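You operate a simulated robot arm through the tools that you are given. There is no shell and no other tool. Be economical: measure what you need, move in short steps, check, and stop when the job is done.

You are at the controls of a simulated robot arm. One attempt, no reset.

JOB
Dip the pink strip in the tall beaker and the blue strip in the low one, then clip each up.
Fine: the pink strip at TOP, the blue strip at BASE.

The check looks at the end state, three seconds after you hand in, the way a careful person would. Anything else that was tipped, shoved, dropped, spilled or broken makes it a failure.

ROBOT AND FRAMES
A 6-joint arm with a two-finger parallel gripper, fixed in place. Base frame: the origin is at the foot of the arm, x ahead of it, y to its left, z up; the work surface is at about z = 953. Lengths are in mm, angles in rad, forces in N, time in s.
With the tool pointing down near the work surface it reaches from about 360 to 760 mm from the base axis. Its first joint turns from -1.152 to 1.152 rad. Payload 2.45 kg.
The tool frame sits at the grasp point between the pads (the TCP): z along the fingers, y along the line on which they close. The tips reach 24 mm beyond it. Largest opening 68 mm; finger width 17, thickness 10; the body of the gripper, 40 by 70 mm, starts 41 mm behind the TCP.
Orientation is that of the tool frame in the base frame, as a unit quaternion [x, y, z, w]. With the fingers straight down and closing along the base's y, the tool's x points along the base's -x, its y along +y and its z along -z.

CONTROLS
- The arm moves only by the tool apply_moves. Its argument "rows" is a list of rows, each a list of 7 numbers: the turn, a rotation vector about the tool's x, y, z in rad, then the shift along the tool's x, y, z in mm, then the gripper command, from -1 (shut) to 1 (fully open), values between in proportion. In form: [[ax, ay, az, tx, ty, tz, grip], ...]. A call has 1 to 10 rows; each row is the pose to reach, as a shift and turn from the pose commanded when the call began, along the tool's axes at that moment. A row lasts 0.2 s, in which the tool goes at most 50 mm and 0.15 rad; a call with a longer step from one row to the next is refused whole, and so is a gripper value outside its range. A pose out of reach is approached as far as the arm can. The call stops where the force on the tool passes 40 N (or 10 N more than at its start, if that is more) or the arm is blocked; 0.2 s more then pass. Each finger travels about 108 mm/s and halts on what it meets, pressing with about 25 N; the grip force reading is that of the motor and also rises with nothing between the fingers. The clock runs only during rows and for 0.2 s after the last one: add rows that repeat a pose to give the fingers time. The reply holds the time, the measured pose of the TCP, the force on the tool along the base axes, the opening and the grip force, in the units named above and with some noise, and new pictures: "show" is both (left out), scene, wrist or none.
- Cameras (640 x 400 px; columns grow to the right, rows downward): "scene" is fixed at [168, 412.3, 1475.7]; the picture's right is [-0.77, -0.64, 0.00], its down [-0.30, 0.35, -0.89] and it looks along [0.57, -0.68, -0.46] (base axes); focal length 321 px, centre (320, 200). "wrist" rides on the gripper at [84, 11, -75] in the tool frame; the picture's right is [-0.13, 0.99, 0.00], its down [-0.60, -0.08, -0.79] and it looks along [-0.79, -0.10, 0.61] (tool axes); focal length 251 px, centre (320, 200). There is no depth. A picture from a camera that has moved, and an enlarged one, comes with that camera's place and axes in the base frame and with its lens.
- inspect(camera, box): a new picture of the part [left, top, right, bottom] of that camera's present view, enlarged. No time passes.
- job_done(): hands the job in; it is judged then, once.

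Work in short steps. Places have to be worked out from the pictures, the camera data and where the tool is seen: move nearer, look again, correct. Check each grasp and each placing, and mend what went wrong. You have 120 turns and 170 pictures in all, those below and enlarged ones among them. Open the gripper and draw the arm clear of the work before you hand the job in, unless the task says otherwise; then end with one line.

The tools are called after "Emit:" by a JSON object that holds its "name" and its "arguments". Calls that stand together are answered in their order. apply_moves: Moves the arm, as the interface text tells. Its arguments: {"type":"object","properties":{"rows":{"type":"array"},"show":{"type":"string","enum":["both","scene","wrist","none"]}},"required":["rows"]} The other tools are called the same way: inspect (camera, box) takes an enlarged picture of a part of a camera's view; job_done () hands the job in.

At the start:

```text
time: 0.0
ee_pos: [445.0, 38.0, 1338.8]
tcp_rot: [0.0, 1.0, 0.001, -0.002]
ft_force: [-0.1, -0.2, -0.1]
opening: 68.0
gripper_force: 0.1
```

scene: 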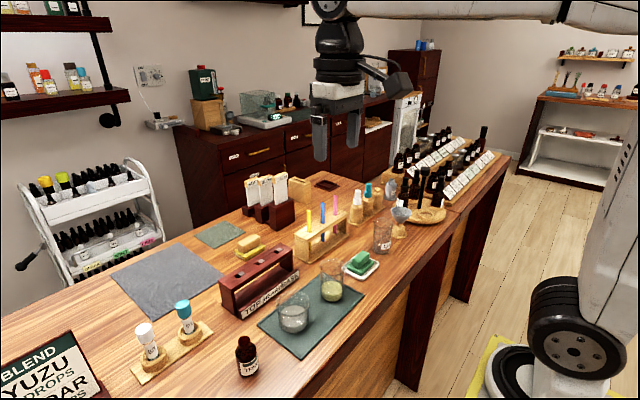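
wrist: 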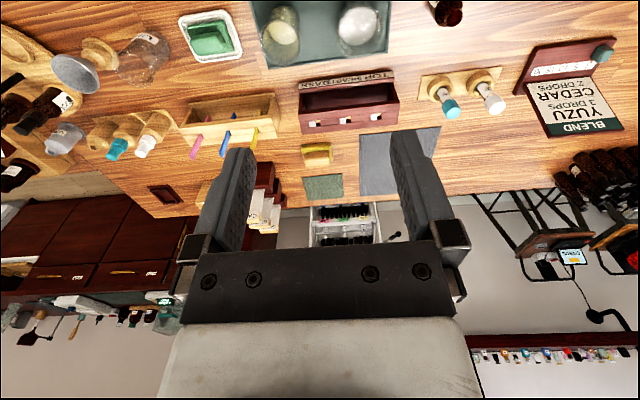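

I'll start by looking closer at the work area: the strips, the beakers and the clip holder.

Emit:
{"name": "inspect", "arguments": {"camera": "scene", "box": [200, 160, 420, 350]}}

Emit:
{"name": "inspect", "arguments": {"camera": "wrist", "box": [170, 0, 430, 165]}}

Emit:
{"name": "inspect", "arguments": {"camera": "scene", "box": [200, 250, 320, 330]}}

```text
2.11 times, centred on (310, 255) of scene
camera zoom: at [168.0, 412.3, 1475.7], right [-0.77, -0.64, 0.0], down [-0.3, 0.35, -0.89], along [0.57, -0.68, -0.46], focal length 676 px, centre (341, 84)
```

zoom: 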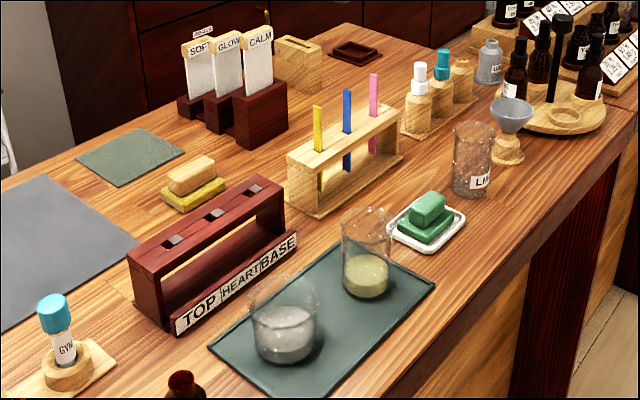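

```text
2.42 times, centred on (300, 82) of wrist
camera zoom: at [361.7, 49.5, 1413.1], right [0.13, 0.99, 0.0], down [0.6, -0.08, 0.79], along [0.79, -0.1, -0.61], focal length 610 px, centre (368, 485)
```

zoom: 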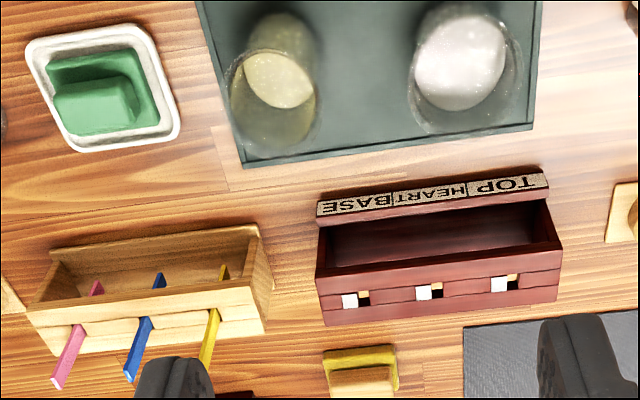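

```text
5.00 times, centred on (260, 290) of scene
camera zoom: at [168.0, 412.3, 1475.7], right [-0.77, -0.64, 0.0], down [-0.3, 0.35, -0.89], along [0.57, -0.68, -0.46], focal length 1606 px, centre (620, -250)
```

zoom: 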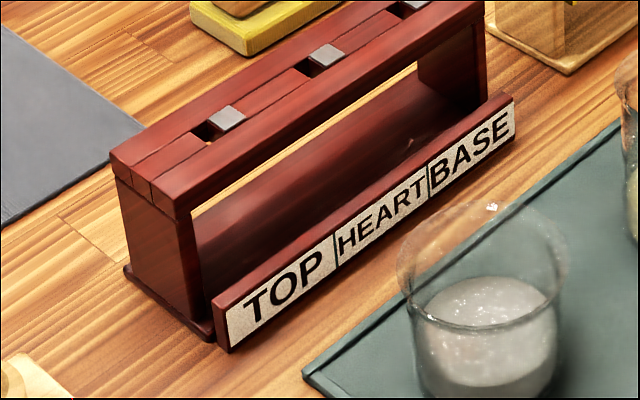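

Pink strip top is at about (628,-202,1095) and blue at about (630,-150,1093). The tall beaker is near (510,-29) and the low one near (515,94). I'll drop to z≈1200 for a closer look at the rack clips.

Emit:
{"name": "apply_moves", "arguments": {"rows": [[0, 0, 0, -10, 0, 46, 1], [0, 0, 0, -20, 0, 92, 1], [0, 0, 0, -35, 0, 138, 1], [0, 0, 0, -35, 0, 138, 1]]}}

Emit:
{"name": "inspect", "arguments": {"camera": "wrist", "box": [240, 60, 480, 210]}}

Emit:
{"name": "inspect", "arguments": {"camera": "wrist", "box": [60, 60, 300, 210]}}

```text
time: 1.0
ee_pos: [479.5, 39.8, 1198.0]
tcp_rot: [0.0, 1.0, 0.001, 0.0]
ft_force: [0.2, -0.2, 0.2]
opening: 67.8
gripper_force: 0.0
camera wrist: at [395.7, 50.6, 1274.4], right [0.13, 0.99, 0.0], down [0.6, -0.08, 0.79], along [0.79, -0.1, -0.61], focal length 251 px, centre (320, 200)
```

scene: 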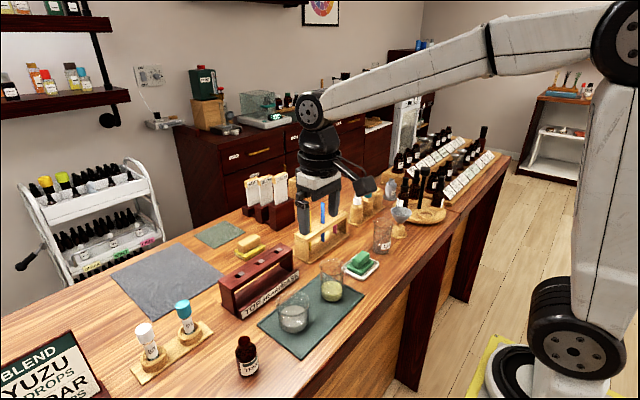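
wrist: 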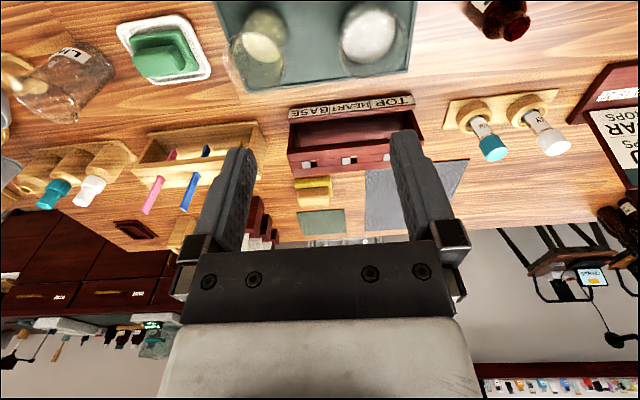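

```text
2.67 times, centred on (360, 135) of wrist
camera zoom: at [395.7, 50.6, 1274.4], right [0.13, 0.99, 0.0], down [0.6, -0.08, 0.79], along [0.79, -0.1, -0.61], focal length 670 px, centre (213, 373)
```

zoom: 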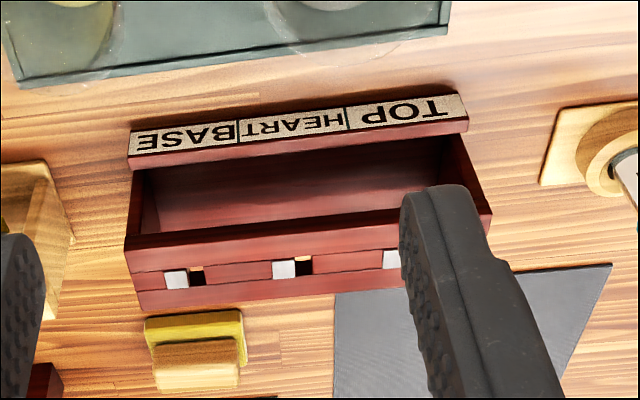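

```text
2.67 times, centred on (180, 135) of wrist
camera zoom: at [395.7, 50.6, 1274.4], right [0.13, 0.99, 0.0], down [0.6, -0.08, 0.79], along [0.79, -0.1, -0.61], focal length 670 px, centre (693, 373)
```

zoom: 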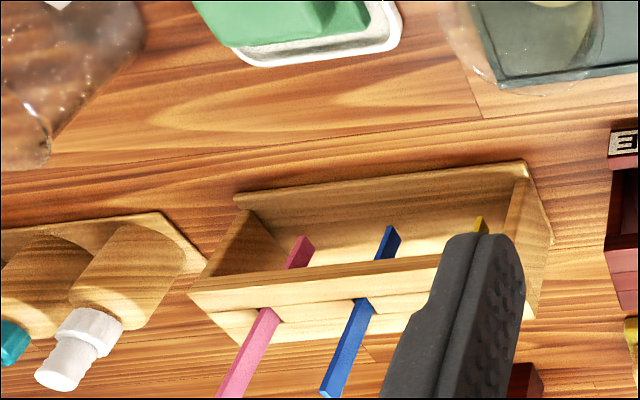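

The rack clip is at z≈1026, with the BASE slot near (636,12) and HEART near (636,66), so TOP should be near (636,120). Next I'll move across to look at the strips between the fingers.

Emit:
{"name": "apply_moves", "arguments": {"rows": [[0, 0, 0, -4, -45, 0, 1], [0, 0, 0, -8, -90, 4, 1], [0, 0, 0, -12, -135, 8, 1], [0, 0, 0, -16, -180, 12, 1], [0, 0, 0, -20, -215, 18, 1], [0, 0, 0, -20, -215, 18, 1]]}}

Emit:
{"name": "inspect", "arguments": {"camera": "wrist", "box": [240, 100, 400, 200]}}

Emit:
{"name": "inspect", "arguments": {"camera": "wrist", "box": [480, 50, 640, 150]}}

```text
time: 2.4
ee_pos: [500.7, -178.7, 1183.9]
tcp_rot: [0.0, 1.0, 0.001, 0.0]
ft_force: [0.0, 0.0, -0.1]
opening: 67.8
gripper_force: 0.1
camera wrist: at [416.6, -166.1, 1258.7], right [0.13, 0.99, 0.0], down [0.6, -0.08, 0.79], along [0.79, -0.1, -0.61], focal length 251 px, centre (320, 200)
```

scene: 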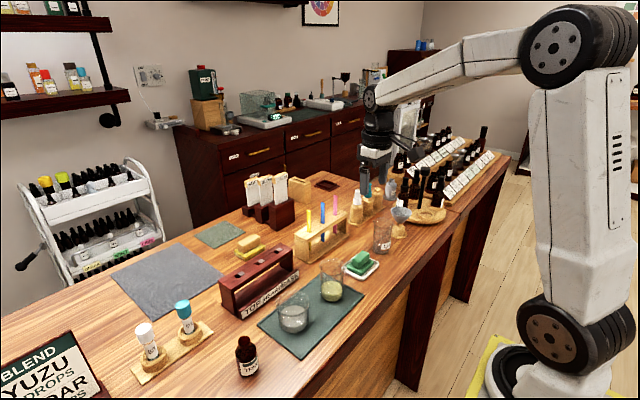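
wrist: 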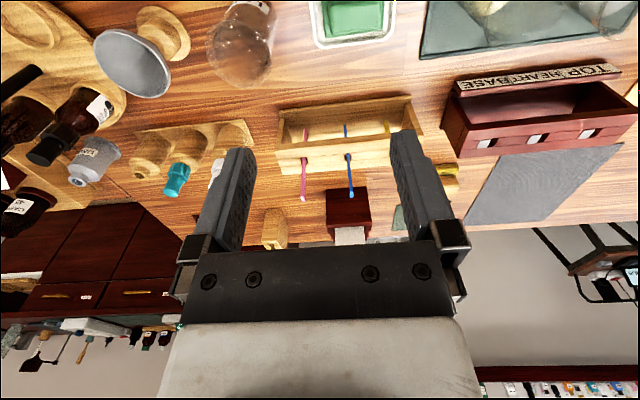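

```text
4.00 times, centred on (320, 150) of wrist
camera zoom: at [416.6, -166.1, 1258.7], right [0.13, 0.99, 0.0], down [0.6, -0.08, 0.79], along [0.79, -0.1, -0.61], focal length 1006 px, centre (320, 400)
```

zoom: 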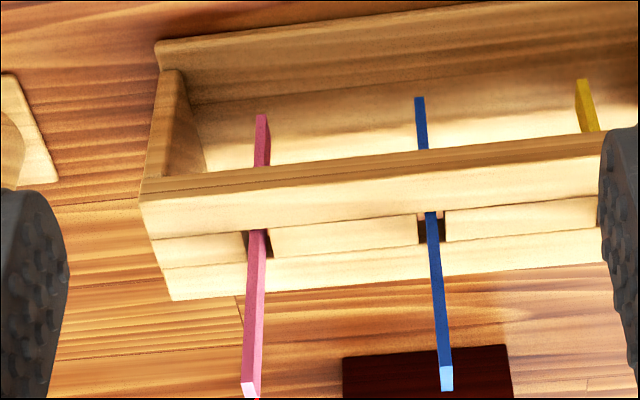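

```text
4.00 times, centred on (560, 100) of wrist
camera zoom: at [416.6, -166.1, 1258.7], right [0.13, 0.99, 0.0], down [0.6, -0.08, 0.79], along [0.79, -0.1, -0.61], focal length 1006 px, centre (-640, 600)
```

zoom: 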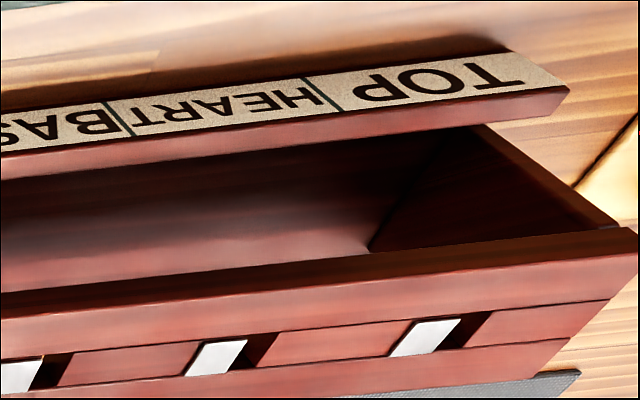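

Each strip is thin along y (about 3.5 mm) and about 10 mm wide along x, so the default finger orientation suits them. I'll zoom the scene camera to fix the heights.

Emit:
{"name": "inspect", "arguments": {"camera": "scene", "box": [280, 180, 376, 240]}}

Emit:
{"name": "inspect", "arguments": {"camera": "scene", "box": [264, 245, 376, 340]}}

```text
6.67 times, centred on (328, 210) of scene
camera zoom: at [168.0, 412.2, 1475.7], right [-0.77, -0.64, 0.0], down [-0.3, 0.35, -0.89], along [0.57, -0.68, -0.46], focal length 2142 px, centre (267, 133)
```

zoom: 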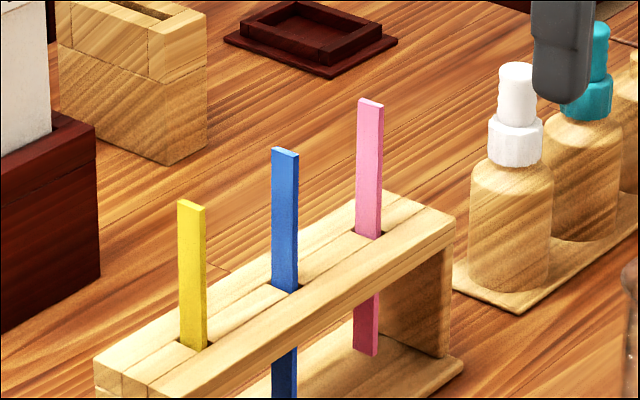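

```text
4.21 times, centred on (320, 292) of scene
camera zoom: at [168.0, 412.2, 1475.7], right [-0.77, -0.64, 0.0], down [-0.3, 0.35, -0.89], along [0.57, -0.68, -0.46], focal length 1353 px, centre (320, -190)
```

zoom: 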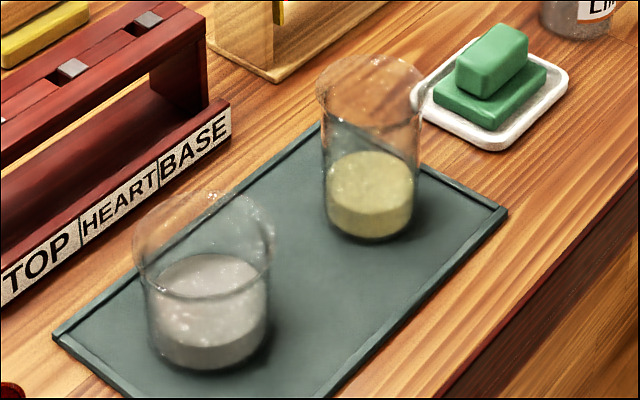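

Scene and wrist now agree: blue top at (637,-159,1084), pink top at (637,-214,1083). I'll hover above pink and check alignment.

Emit:
{"name": "apply_moves", "arguments": {"rows": [[0, 0, 0, -45, -12, 0, 0.5], [0, 0, 0, -90, -24, 0, 0.18], [0, 0, 0, -136, -35, 20, 0.18], [0, 0, 0, -136, -35, 50, 0.18], [0, 0, 0, -136, -35, 50, 0.18]]}}

Emit:
{"name": "inspect", "arguments": {"camera": "wrist", "box": [240, 100, 400, 200]}}

Emit:
{"name": "inspect", "arguments": {"camera": "scene", "box": [280, 160, 376, 240]}}

```text
refused: row 3 steps farther than a row can; nothing moved
```

```text
4.00 times, centred on (320, 150) of wrist
camera zoom: at [416.6, -166.1, 1258.7], right [0.13, 0.99, 0.0], down [0.6, -0.08, 0.79], along [0.79, -0.1, -0.61], focal length 1006 px, centre (320, 400)
```

zoom: 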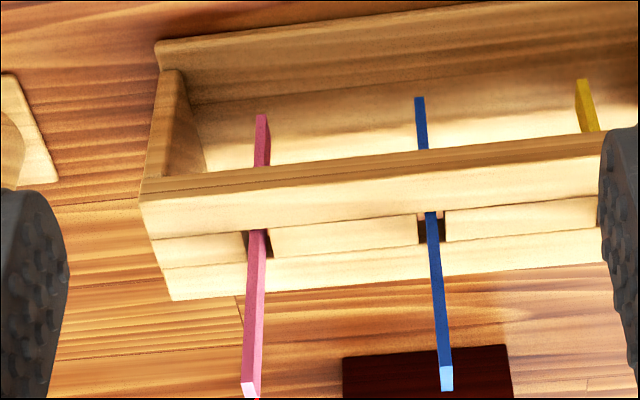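

```text
5.00 times, centred on (328, 200) of scene
camera zoom: at [168.0, 412.2, 1475.7], right [-0.77, -0.64, 0.0], down [-0.3, 0.35, -0.89], along [0.57, -0.68, -0.46], focal length 1606 px, centre (280, 200)
```

zoom: 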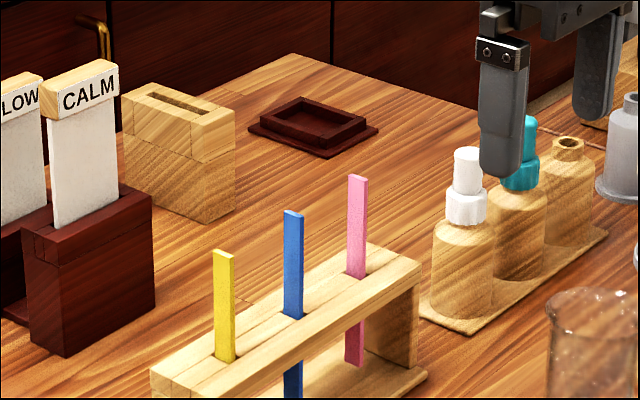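

The step was refused as too long, so I'll repeat it with shorter rows.

Emit:
{"name": "apply_moves", "arguments": {"rows": [[0, 0, 0, -40, -12, 0, 0.5], [0, 0, 0, -80, -24, 0, 0.18], [0, 0, 0, -120, -35, 5, 0.18], [0, 0, 0, -136, -35, 25, 0.18], [0, 0, 0, -136, -35, 50, 0.18], [0, 0, 0, -136, -35, 50, 0.18]]}}

Emit:
{"name": "inspect", "arguments": {"camera": "wrist", "box": [240, 60, 400, 200]}}

Emit:
{"name": "inspect", "arguments": {"camera": "scene", "box": [280, 160, 376, 240]}}

```text
time: 3.8
ee_pos: [635.4, -213.1, 1130.2]
tcp_rot: [0.0, 1.0, 0.0, -0.001]
ft_force: [-0.3, -0.1, 0.3]
opening: 39.9
gripper_force: 0.2
camera wrist: at [552.7, -200.6, 1205.7], right [0.13, 0.99, 0.0], down [0.6, -0.08, 0.79], along [0.79, -0.1, -0.61], focal length 251 px, centre (320, 200)
```

scene: 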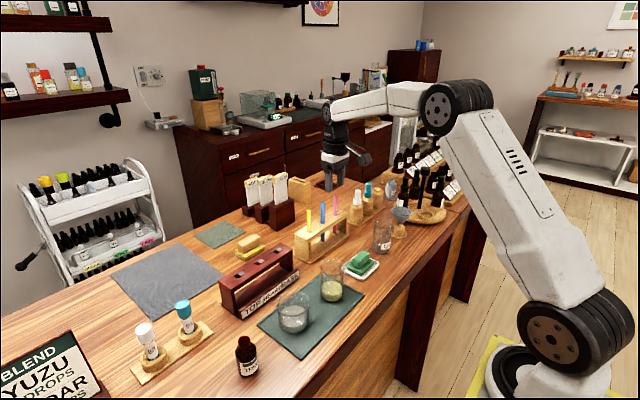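
wrist: 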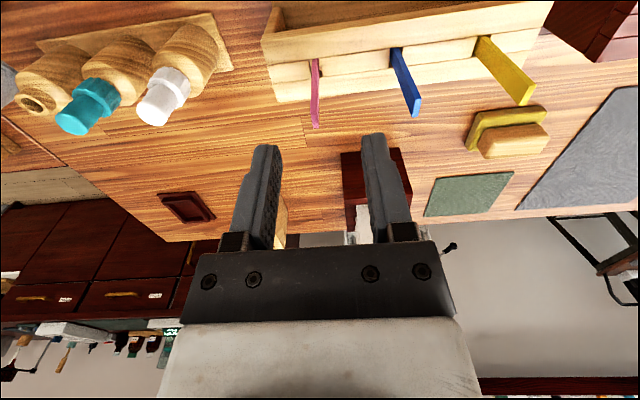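

```text
2.86 times, centred on (320, 130) of wrist
camera zoom: at [552.7, -200.6, 1205.7], right [0.13, 0.99, 0.0], down [0.6, -0.08, 0.79], along [0.79, -0.1, -0.61], focal length 718 px, centre (320, 400)
```

zoom: 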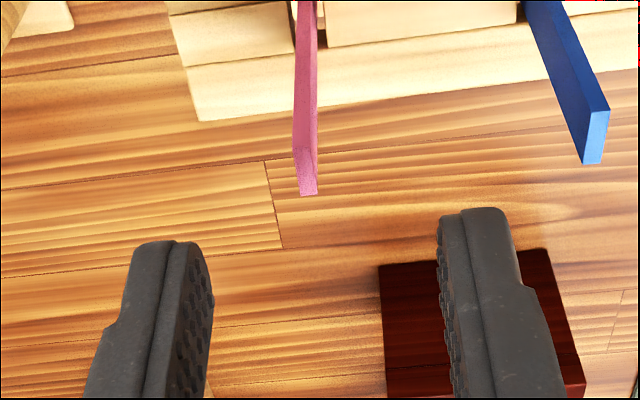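

```text
5.00 times, centred on (328, 200) of scene
camera zoom: at [168.0, 412.2, 1475.7], right [-0.77, -0.64, 0.0], down [-0.3, 0.35, -0.89], along [0.57, -0.68, -0.46], focal length 1606 px, centre (280, 200)
```

zoom: 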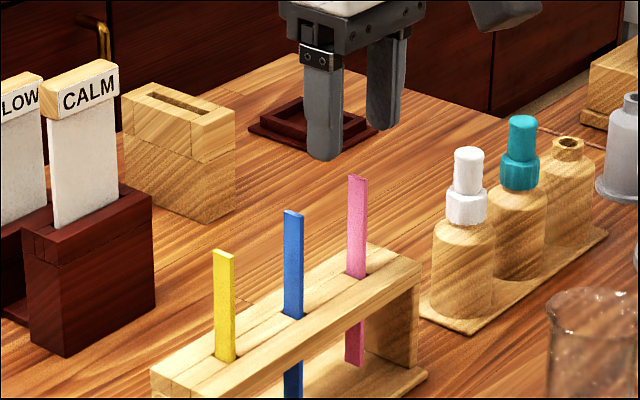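

Pink is at about (640,-214), centred between the fingers. I'll descend to TCP z≈1068 and check before closing.

Emit:
{"name": "apply_moves", "arguments": {"rows": [[0, 0, 0, -3, 0, 20, 0.18], [0, 0, 0, -3, 0, 40, 0.18], [0, 0, 0, -3, 0, 62, 0.18], [0, 0, 0, -3, 0, 62, 0.18]]}}

Emit:
{"name": "inspect", "arguments": {"camera": "scene", "box": [280, 160, 376, 240]}}

Emit:
{"name": "inspect", "arguments": {"camera": "wrist", "box": [240, 60, 400, 200]}}

```text
time: 4.8
ee_pos: [638.1, -211.1, 1067.3]
tcp_rot: [0.0, 1.0, 0.0, -0.001]
ft_force: [-0.3, -0.2, -0.1]
opening: 39.9
gripper_force: 0.1
camera wrist: at [554.2, -199.5, 1143.5], right [0.13, 0.99, 0.0], down [0.6, -0.08, 0.79], along [0.79, -0.1, -0.61], focal length 251 px, centre (320, 200)
```

scene: 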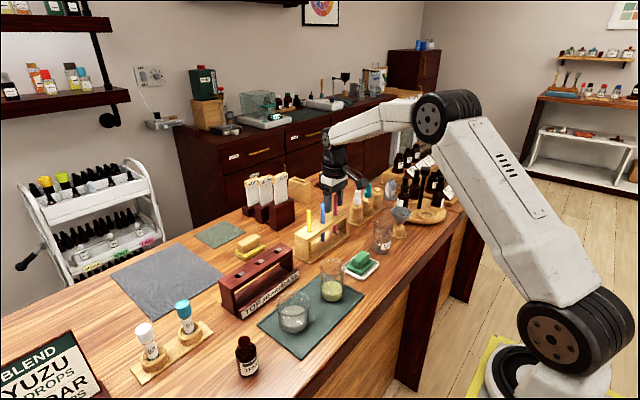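
wrist: 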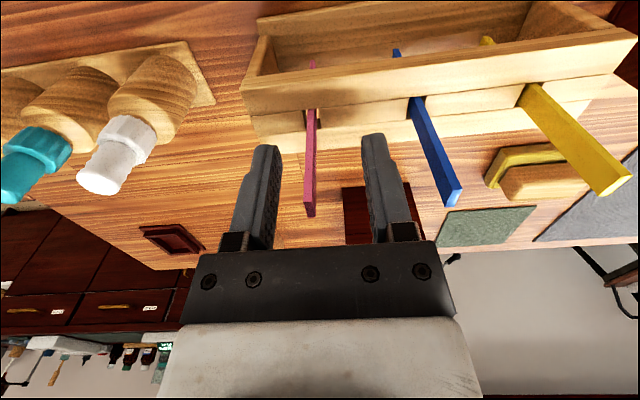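

```text
5.00 times, centred on (328, 200) of scene
camera zoom: at [168.0, 412.3, 1475.7], right [-0.77, -0.64, 0.0], down [-0.3, 0.35, -0.89], along [0.57, -0.68, -0.46], focal length 1606 px, centre (280, 200)
```

zoom: 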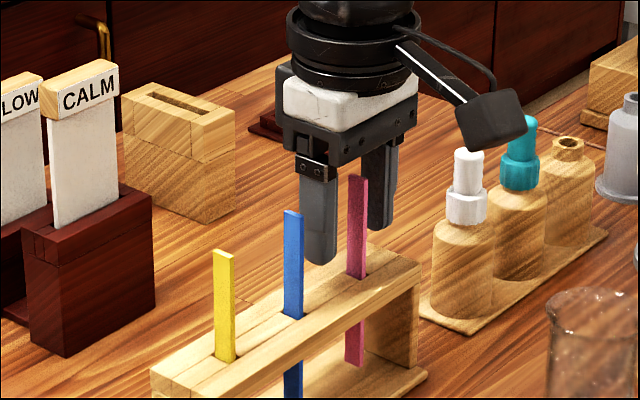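

```text
2.86 times, centred on (320, 130) of wrist
camera zoom: at [554.2, -199.5, 1143.5], right [0.13, 0.99, 0.0], down [0.6, -0.08, 0.79], along [0.79, -0.1, -0.61], focal length 718 px, centre (320, 400)
```

zoom: 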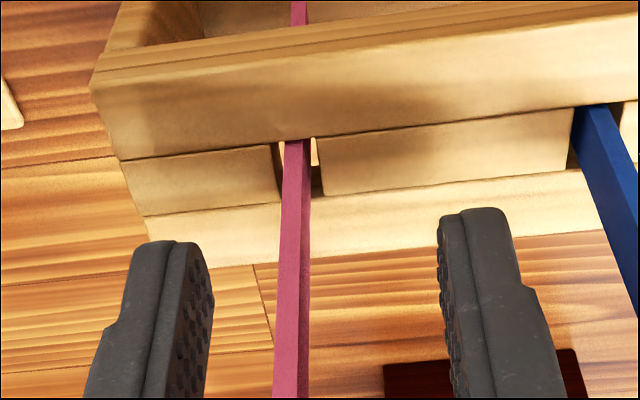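

The strip sits about 4.5 mm to the -y side of the finger centre, and x is good. I'll shift y by -4.5 and close gently.

Emit:
{"name": "apply_moves", "arguments": {"rows": [[0, 0, 0, 0, -4.5, 0, 0.18], [0, 0, 0, 0, -4.5, 0, 0.18]]}}

Emit:
{"name": "inspect", "arguments": {"camera": "wrist", "box": [240, 60, 400, 200]}}

```text
time: 5.4
ee_pos: [639.2, -216.9, 1068.3]
tcp_rot: [0.0, 1.0, 0.0, 0.0]
ft_force: [-0.3, 0.5, 0.1]
opening: 40.1
gripper_force: 0.1
camera wrist: at [554.5, -204.5, 1143.9], right [0.13, 0.99, 0.0], down [0.6, -0.08, 0.79], along [0.79, -0.1, -0.61], focal length 251 px, centre (320, 200)
```

scene: 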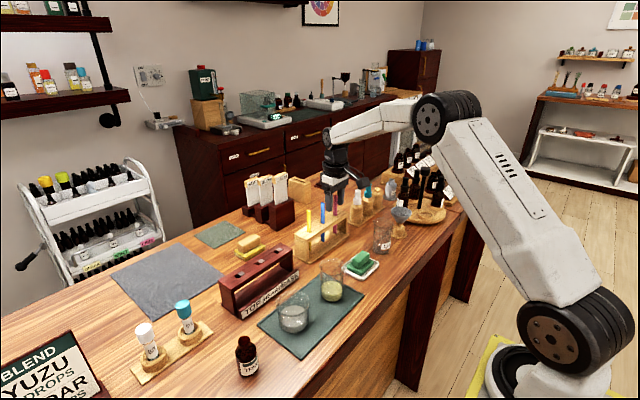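
wrist: 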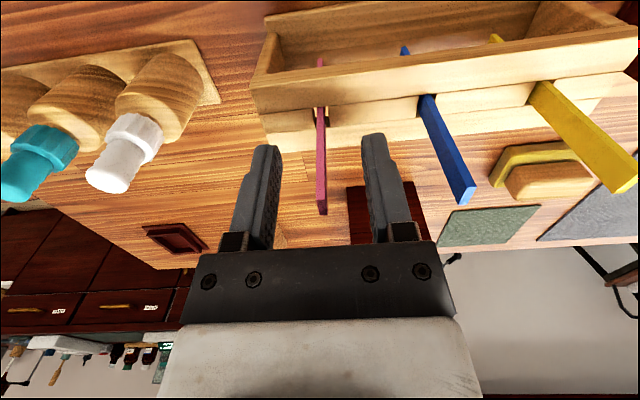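

```text
2.86 times, centred on (320, 130) of wrist
camera zoom: at [554.5, -204.5, 1143.9], right [0.13, 0.99, 0.0], down [0.6, -0.08, 0.79], along [0.79, -0.1, -0.61], focal length 718 px, centre (320, 400)
```

zoom: 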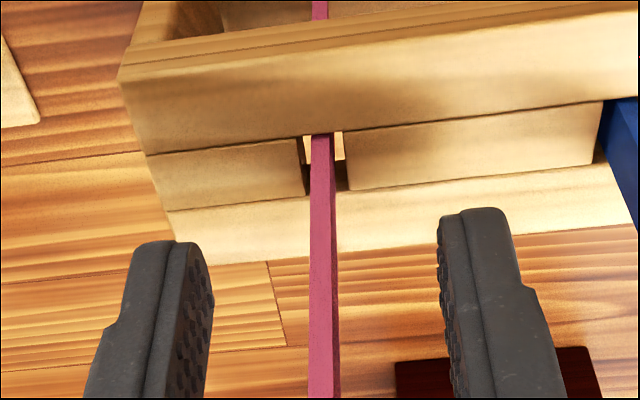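

The strip is centred and stands upright in its hole. Closing now.

Emit:
{"name": "apply_moves", "arguments": {"rows": [[0, 0, 0, 0, 0, 0, -0.3], [0, 0, 0, 0, 0, 0, -0.7], [0, 0, 0, 0, 0, 0, -1], [0, 0, 0, 0, 0, 0, -1], [0, 0, 0, 0, 0, 0, -1]], "show": "wrist"}}

```text
time: 6.6
ee_pos: [638.4, -216.5, 1067.7]
tcp_rot: [-0.001, 1.0, 0.001, -0.001]
ft_force: [0.0, 0.7, -0.5]
opening: 2.8
gripper_force: 12.0
camera wrist: at [554.4, -204.5, 1143.8], right [0.13, 0.99, 0.0], down [0.6, -0.08, 0.79], along [0.79, -0.1, -0.61], focal length 251 px, centre (320, 200)
```

wrist: 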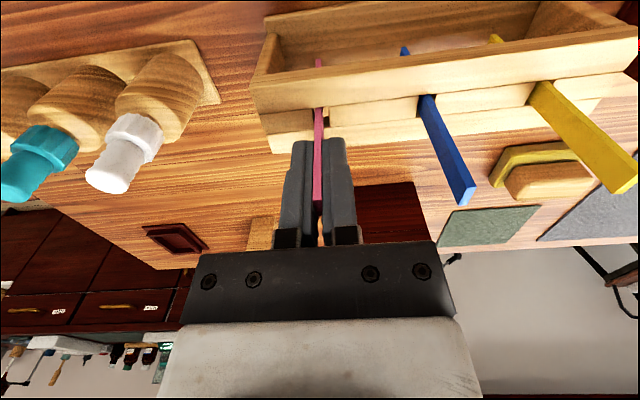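

Gripped at 2.8 mm. Lifting straight up 135 mm.

Emit:
{"name": "apply_moves", "arguments": {"rows": [[0, 0, 0, 0, 0, -20, -1], [0, 0, 0, 0, 0, -55, -1], [0, 0, 0, 0, 0, -95, -1], [0, 0, 0, 0, 0, -135, -1], [0, 0, 0, 0, 0, -135, -1]]}}

Emit:
{"name": "inspect", "arguments": {"camera": "scene", "box": [290, 130, 386, 230]}}

```text
time: 7.8
ee_pos: [639.6, -216.7, 1204.0]
tcp_rot: [0.0, 1.0, 0.001, -0.001]
ft_force: [0.2, 0.9, 0.4]
opening: 2.5
gripper_force: 11.9
camera wrist: at [555.4, -204.6, 1279.7], right [0.13, 0.99, 0.0], down [0.6, -0.08, 0.79], along [0.79, -0.1, -0.61], focal length 251 px, centre (320, 200)
```

scene: 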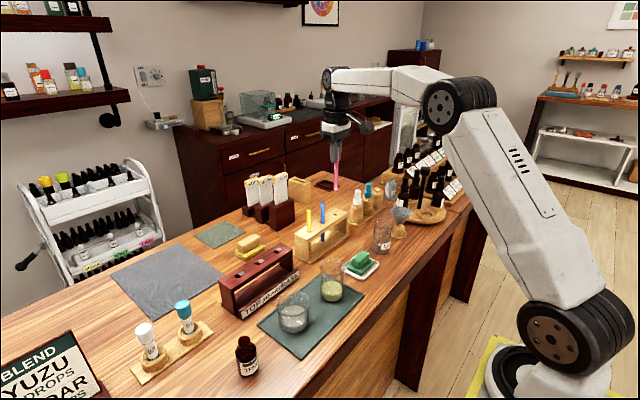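
wrist: 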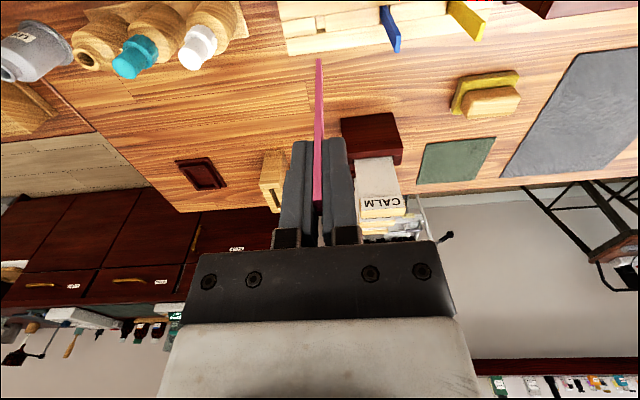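

```text
4.00 times, centred on (338, 180) of scene
camera zoom: at [168.0, 412.3, 1475.7], right [-0.77, -0.64, 0.0], down [-0.3, 0.35, -0.89], along [0.57, -0.68, -0.46], focal length 1285 px, centre (248, 280)
```

zoom: 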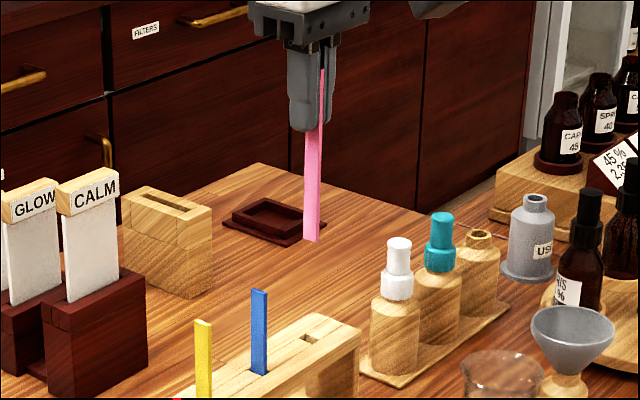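

Pink is lifted cleanly and its lower end is about 106 mm below the TCP. Next I'll carry it at height toward the tall beaker, around (500,-22).

Emit:
{"name": "apply_moves", "arguments": {"rows": [[0, 0, 0, 45, 10, 0, -1], [0, 0, 0, 85, 35, 0, -1], [0, 0, 0, 110, 75, 0, -1], [0, 0, 0, 125, 115, 0, -1], [0, 0, 0, 135, 155, 0, -1], [0, 0, 0, 140, 193, 0, -1], [0, 0, 0, 140, 193, 10, -1], [0, 0, 0, 140, 193, 10, -1]]}}

Emit:
{"name": "inspect", "arguments": {"camera": "wrist", "box": [220, 0, 500, 175]}}

Emit:
{"name": "inspect", "arguments": {"camera": "scene", "box": [264, 200, 394, 330]}}

```text
time: 9.6
ee_pos: [498.1, -23.6, 1194.5]
tcp_rot: [0.001, 1.0, 0.0, 0.0]
ft_force: [-0.5, 0.2, 0.0]
opening: 2.6
gripper_force: 12.4
camera wrist: at [414.3, -11.9, 1270.2], right [0.13, 0.99, 0.0], down [0.6, -0.08, 0.79], along [0.79, -0.1, -0.61], focal length 251 px, centre (320, 200)
```

scene: 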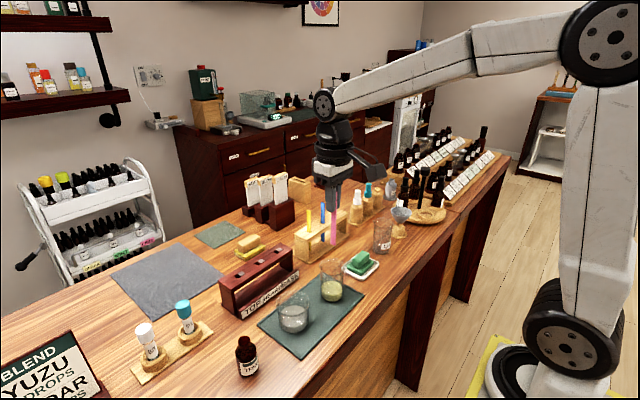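
wrist: 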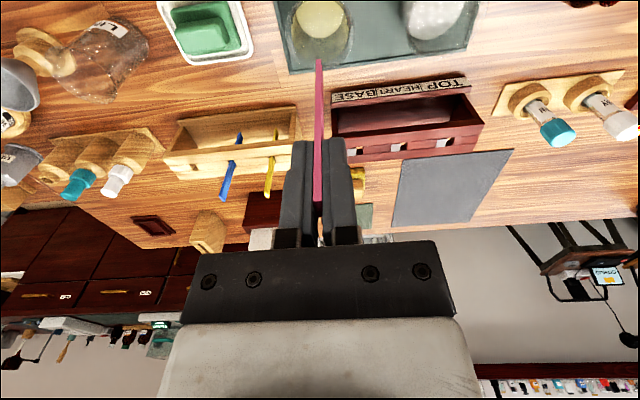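

```text
2.29 times, centred on (360, 88) of wrist
camera zoom: at [414.3, -11.9, 1270.2], right [0.13, 0.99, 0.0], down [0.6, -0.08, 0.79], along [0.79, -0.1, -0.61], focal length 575 px, centre (229, 457)
```

zoom: 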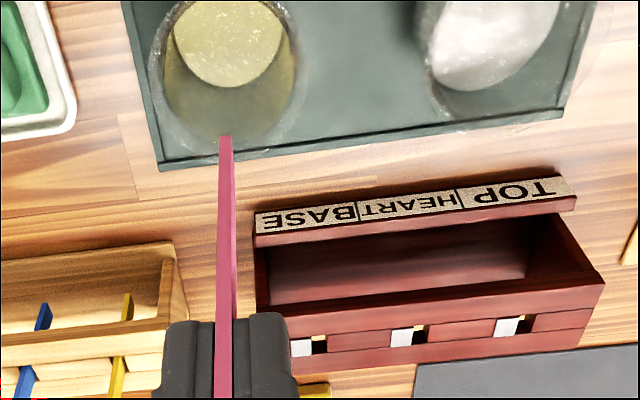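

```text
3.08 times, centred on (329, 265) of scene
camera zoom: at [168.0, 412.3, 1475.7], right [-0.77, -0.64, 0.0], down [-0.3, 0.35, -0.89], along [0.57, -0.68, -0.46], focal length 988 px, centre (292, 0)
```

zoom: 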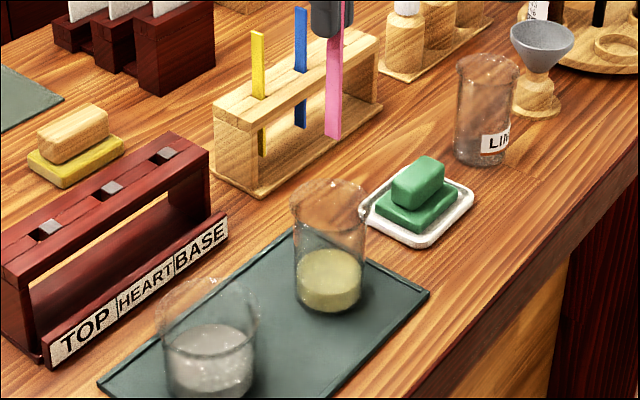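

The tall beaker axis works out to about (496,-21), with the rim at z≈1036 and liquid surface at ≈977. I'll lower to TCP 1105, putting the strip end at about 999, and check.

Emit:
{"name": "apply_moves", "arguments": {"rows": [[0, 0, 0, 0, 1, 30, -1], [0, 0, 0, 1, 1, 60, -1], [0, 0, 0, 1, 1, 89, -1], [0, 0, 0, 1, 1, 89, -1]]}}

Emit:
{"name": "inspect", "arguments": {"camera": "scene", "box": [290, 220, 370, 310]}}

Emit:
{"name": "inspect", "arguments": {"camera": "wrist", "box": [220, 0, 420, 130]}}

```text
time: 10.6
ee_pos: [498.4, -22.8, 1105.2]
tcp_rot: [0.001, 1.0, 0.001, -0.001]
ft_force: [-0.2, 0.1, -0.1]
opening: 2.8
gripper_force: 11.8
camera wrist: at [414.2, -11.0, 1181.1], right [0.13, 0.99, 0.0], down [0.6, -0.08, 0.79], along [0.79, -0.1, -0.61], focal length 251 px, centre (320, 200)
```

scene: 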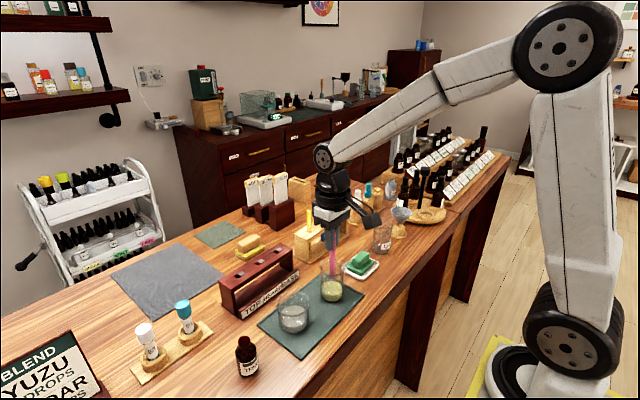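
wrist: 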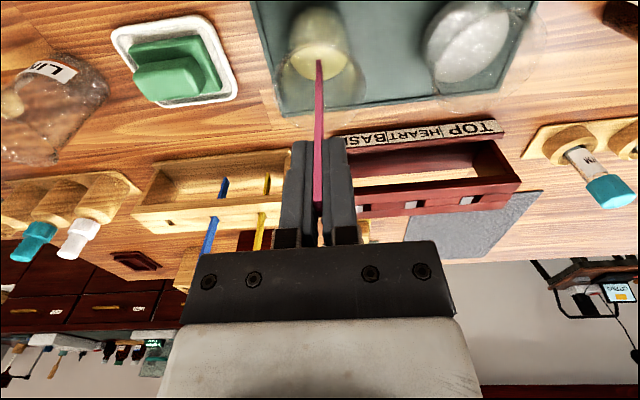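

```text
4.44 times, centred on (330, 265) of scene
camera zoom: at [168.0, 412.2, 1475.7], right [-0.77, -0.64, 0.0], down [-0.3, 0.35, -0.89], along [0.57, -0.68, -0.46], focal length 1428 px, centre (276, -89)
```

zoom: 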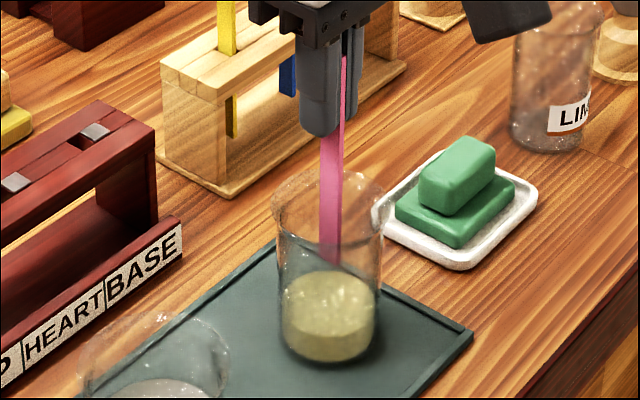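

```text
3.08 times, centred on (320, 65) of wrist
camera zoom: at [414.2, -11.0, 1181.1], right [0.13, 0.99, 0.0], down [0.6, -0.08, 0.79], along [0.79, -0.1, -0.61], focal length 774 px, centre (320, 615)
```

zoom: 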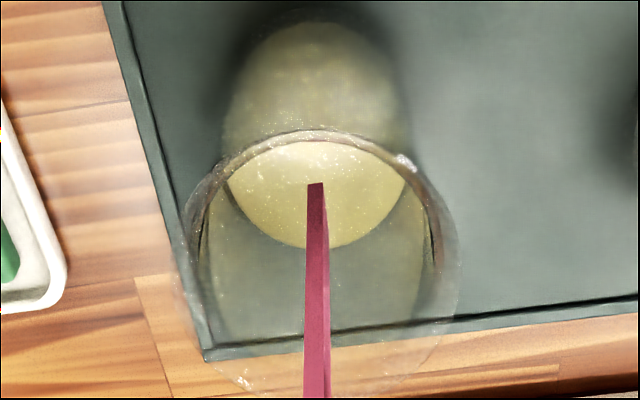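

The strip is inside the beaker and clear of the rim. I'll lower about 31 mm into the liquid.

Emit:
{"name": "apply_moves", "arguments": {"rows": [[0, 0, 0, 0, 0, 12, -1], [0, 0, 0, 0, 0, 24, -1], [0, 0, 0, 0, 0, 31, -1], [0, 0, 0, 0, 0, 31, -1], [0, 0, 0, 0, 0, 31, -1]]}}

Emit:
{"name": "inspect", "arguments": {"camera": "scene", "box": [290, 220, 370, 310]}}

Emit:
{"name": "inspect", "arguments": {"camera": "wrist", "box": [220, 0, 420, 130]}}

```text
time: 11.8
ee_pos: [497.5, -22.7, 1073.6]
tcp_rot: [0.001, 1.0, 0.001, 0.0]
ft_force: [-0.5, -0.3, -0.5]
opening: 2.5
gripper_force: 12.4
camera wrist: at [414.3, -10.2, 1149.1], right [0.13, 0.99, 0.0], down [0.6, -0.08, 0.79], along [0.79, -0.1, -0.61], focal length 251 px, centre (320, 200)
```

scene: 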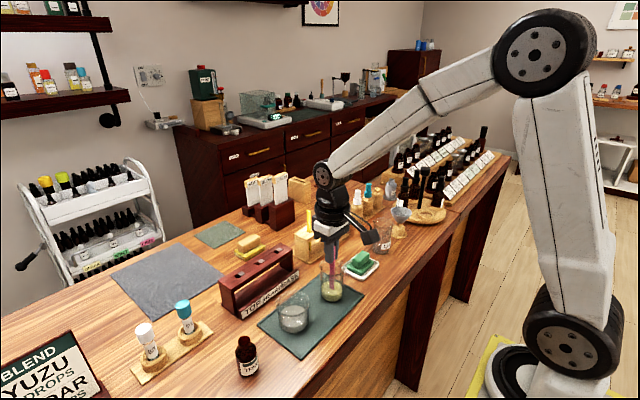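
wrist: 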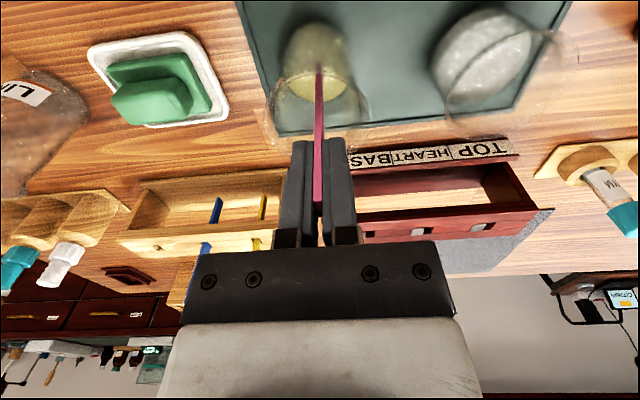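

```text
4.44 times, centred on (330, 265) of scene
camera zoom: at [168.0, 412.3, 1475.7], right [-0.77, -0.64, 0.0], down [-0.3, 0.35, -0.89], along [0.57, -0.68, -0.46], focal length 1428 px, centre (276, -89)
```

zoom: 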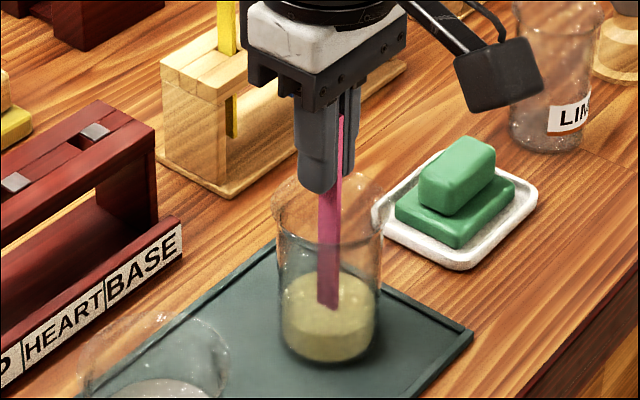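

```text
3.08 times, centred on (320, 65) of wrist
camera zoom: at [414.3, -10.2, 1149.1], right [0.13, 0.99, 0.0], down [0.6, -0.08, 0.79], along [0.79, -0.1, -0.61], focal length 774 px, centre (320, 615)
```

zoom: 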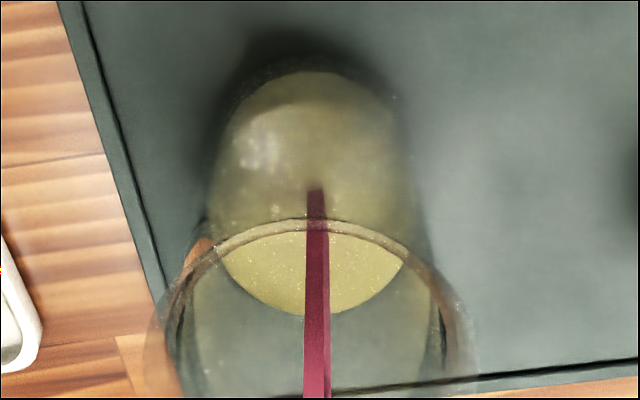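

Only about 3–4 mm is submerged so far, and the liquid column is about 15 mm. I'll go 6 mm deeper.

Emit:
{"name": "apply_moves", "arguments": {"rows": [[0, 0, 0, 0, 0, 3, -1], [0, 0, 0, 0, 0, 6, -1], [0, 0, 0, 0, 0, 6, -1], [0, 0, 0, 0, 0, 6, -1]], "show": "none"}}

Emit:
{"name": "inspect", "arguments": {"camera": "scene", "box": [300, 240, 360, 310]}}

Emit:
{"name": "inspect", "arguments": {"camera": "wrist", "box": [220, 0, 420, 130]}}

```text
time: 12.8
ee_pos: [499.2, -22.8, 1069.3]
tcp_rot: [0.0, 1.0, 0.001, -0.001]
ft_force: [-0.9, -0.5, 0.1]
opening: 2.5
gripper_force: 12.0
```

```text
5.71 times, centred on (330, 275) of scene
camera zoom: at [168.0, 412.3, 1475.7], right [-0.77, -0.64, 0.0], down [-0.3, 0.35, -0.89], along [0.57, -0.68, -0.46], focal length 1836 px, centre (263, -229)
```

zoom: 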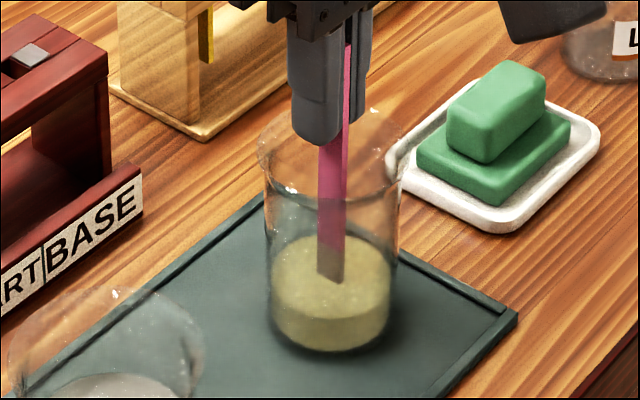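

```text
3.08 times, centred on (320, 65) of wrist
camera zoom: at [414.5, -10.8, 1143.8], right [0.13, 0.99, 0.0], down [0.6, -0.08, 0.79], along [0.79, -0.1, -0.61], focal length 774 px, centre (320, 615)
```

zoom: 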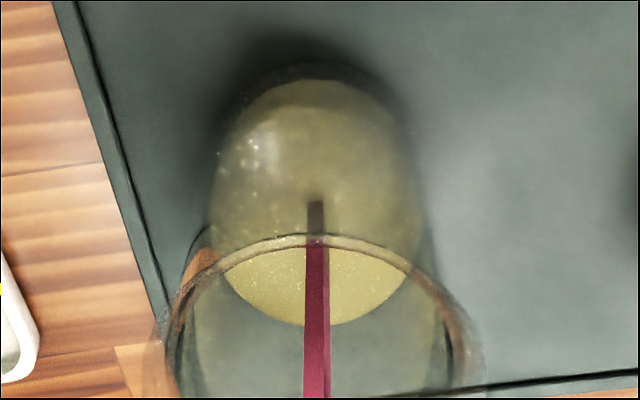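

The strip's end is clearly submerged. I'll lift it out, clear of the rim, and check it.

Emit:
{"name": "apply_moves", "arguments": {"rows": [[0, 0, 0, 0, 0, 0, -1], [0, 0, 0, 0, 0, -20, -1], [0, 0, 0, 0, 0, -50, -1], [0, 0, 0, 0, 0, -90, -1], [0, 0, 0, 0, 0, -130, -1], [0, 0, 0, 0, 0, -130, -1]]}}

Emit:
{"name": "inspect", "arguments": {"camera": "scene", "box": [200, 180, 370, 310]}}

Emit:
{"name": "inspect", "arguments": {"camera": "wrist", "box": [300, 0, 500, 160]}}

```text
time: 14.2
ee_pos: [496.5, -20.9, 1201.1]
tcp_rot: [0.0, 1.0, 0.001, -0.001]
ft_force: [0.2, 0.0, 0.2]
opening: 2.5
gripper_force: 12.1
camera wrist: at [413.1, -9.3, 1276.0], right [0.13, 0.99, 0.0], down [0.61, -0.08, 0.79], along [0.79, -0.1, -0.61], focal length 251 px, centre (320, 200)
```

scene: 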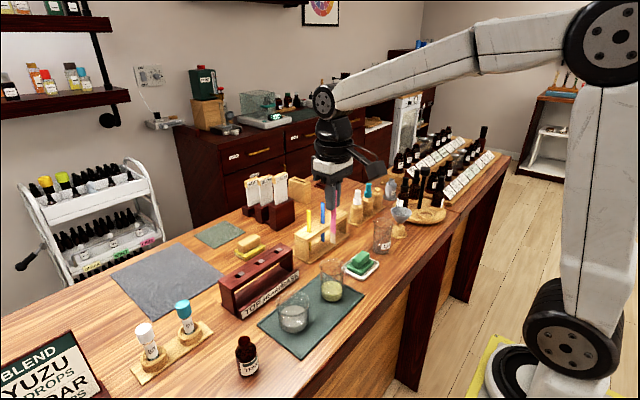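
wrist: 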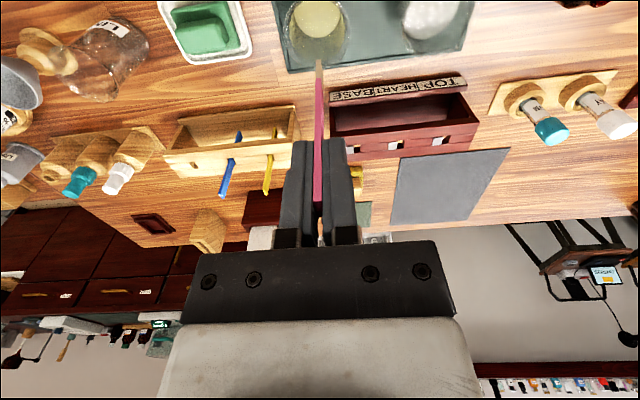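

```text
3.08 times, centred on (285, 245) of scene
camera zoom: at [168.0, 412.3, 1475.7], right [-0.77, -0.64, 0.0], down [-0.3, 0.35, -0.89], along [0.57, -0.68, -0.46], focal length 988 px, centre (428, 62)
```

zoom: 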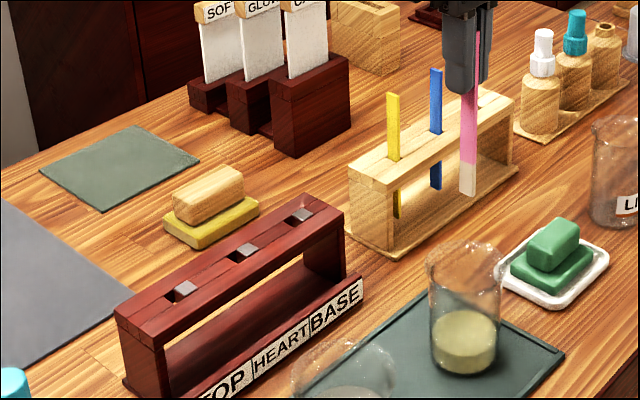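

```text
2.50 times, centred on (400, 80) of wrist
camera zoom: at [413.1, -9.3, 1276.0], right [0.13, 0.99, 0.0], down [0.61, -0.08, 0.79], along [0.79, -0.1, -0.61], focal length 629 px, centre (120, 500)
```

zoom: 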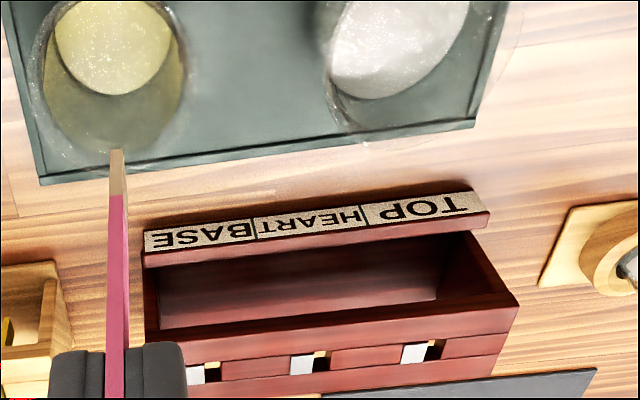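

The wet end shows clearly. TOP slot is at about (636,120,1026), so I'll carry the strip to hover over it.

Emit:
{"name": "apply_moves", "arguments": {"rows": [[0, 0, 0, -23, 23, 0, -1], [0, 0, 0, -47, 47, 0, -1], [0, 0, 0, -70, 71, 0, -1], [0, 0, 0, -94, 95, 0, -1], [0, 0, 0, -117, 119, 0, -1], [0, 0, 0, -138, 141, 0, -1], [0, 0, 0, -138, 141, 35, -1], [0, 0, 0, -138, 141, 35, -1]]}}

Emit:
{"name": "inspect", "arguments": {"camera": "wrist", "box": [260, 30, 380, 110]}}

Emit:
{"name": "inspect", "arguments": {"camera": "scene", "box": [210, 190, 310, 290]}}

```text
time: 16.0
ee_pos: [633.9, 119.9, 1164.2]
tcp_rot: [0.0, 1.0, 0.001, -0.001]
ft_force: [0.5, 0.4, -0.1]
opening: 2.4
gripper_force: 12.0
camera wrist: at [551.3, 131.9, 1238.9], right [0.13, 0.99, 0.0], down [0.6, -0.08, 0.79], along [0.79, -0.1, -0.61], focal length 251 px, centre (320, 200)
```

scene: 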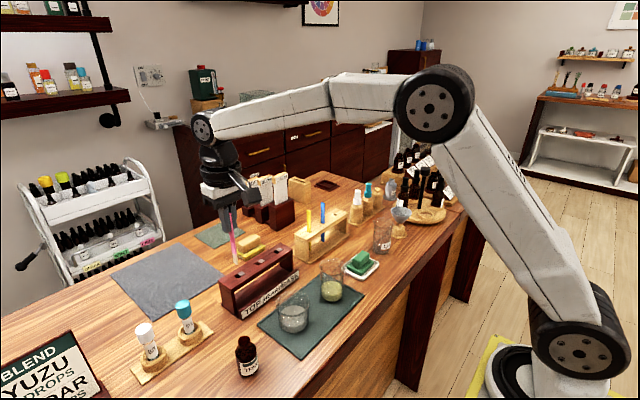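
wrist: 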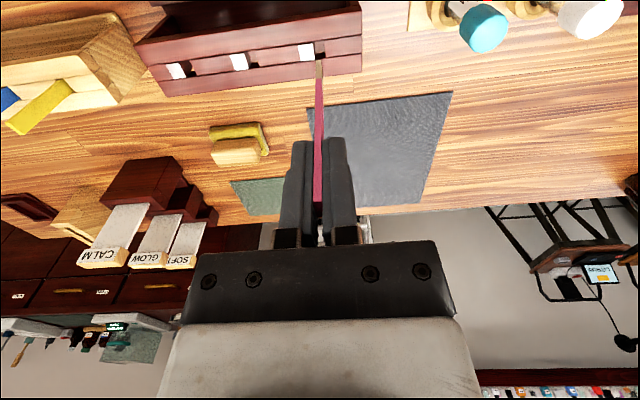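

```text
5.00 times, centred on (320, 70) of wrist
camera zoom: at [551.3, 131.9, 1238.9], right [0.13, 0.99, 0.0], down [0.6, -0.08, 0.79], along [0.79, -0.1, -0.61], focal length 1257 px, centre (320, 850)
```

zoom: 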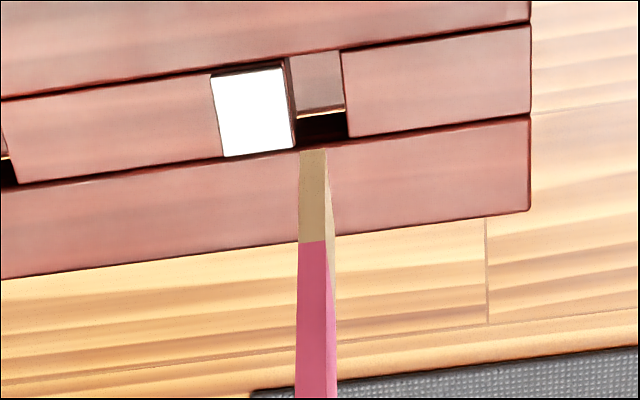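

```text
4.00 times, centred on (260, 240) of scene
camera zoom: at [168.0, 412.3, 1475.7], right [-0.77, -0.64, 0.0], down [-0.3, 0.35, -0.89], along [0.57, -0.68, -0.46], focal length 1285 px, centre (560, 40)
```

zoom: 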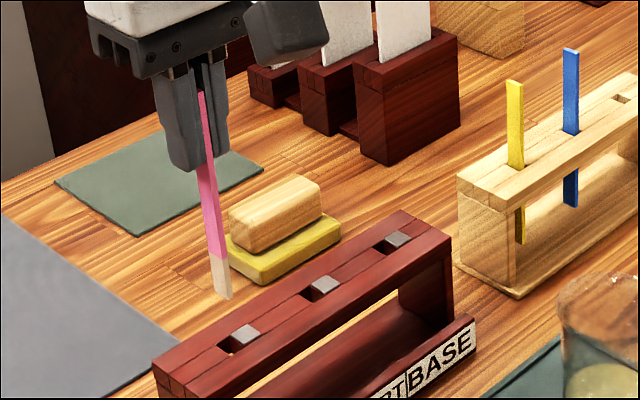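

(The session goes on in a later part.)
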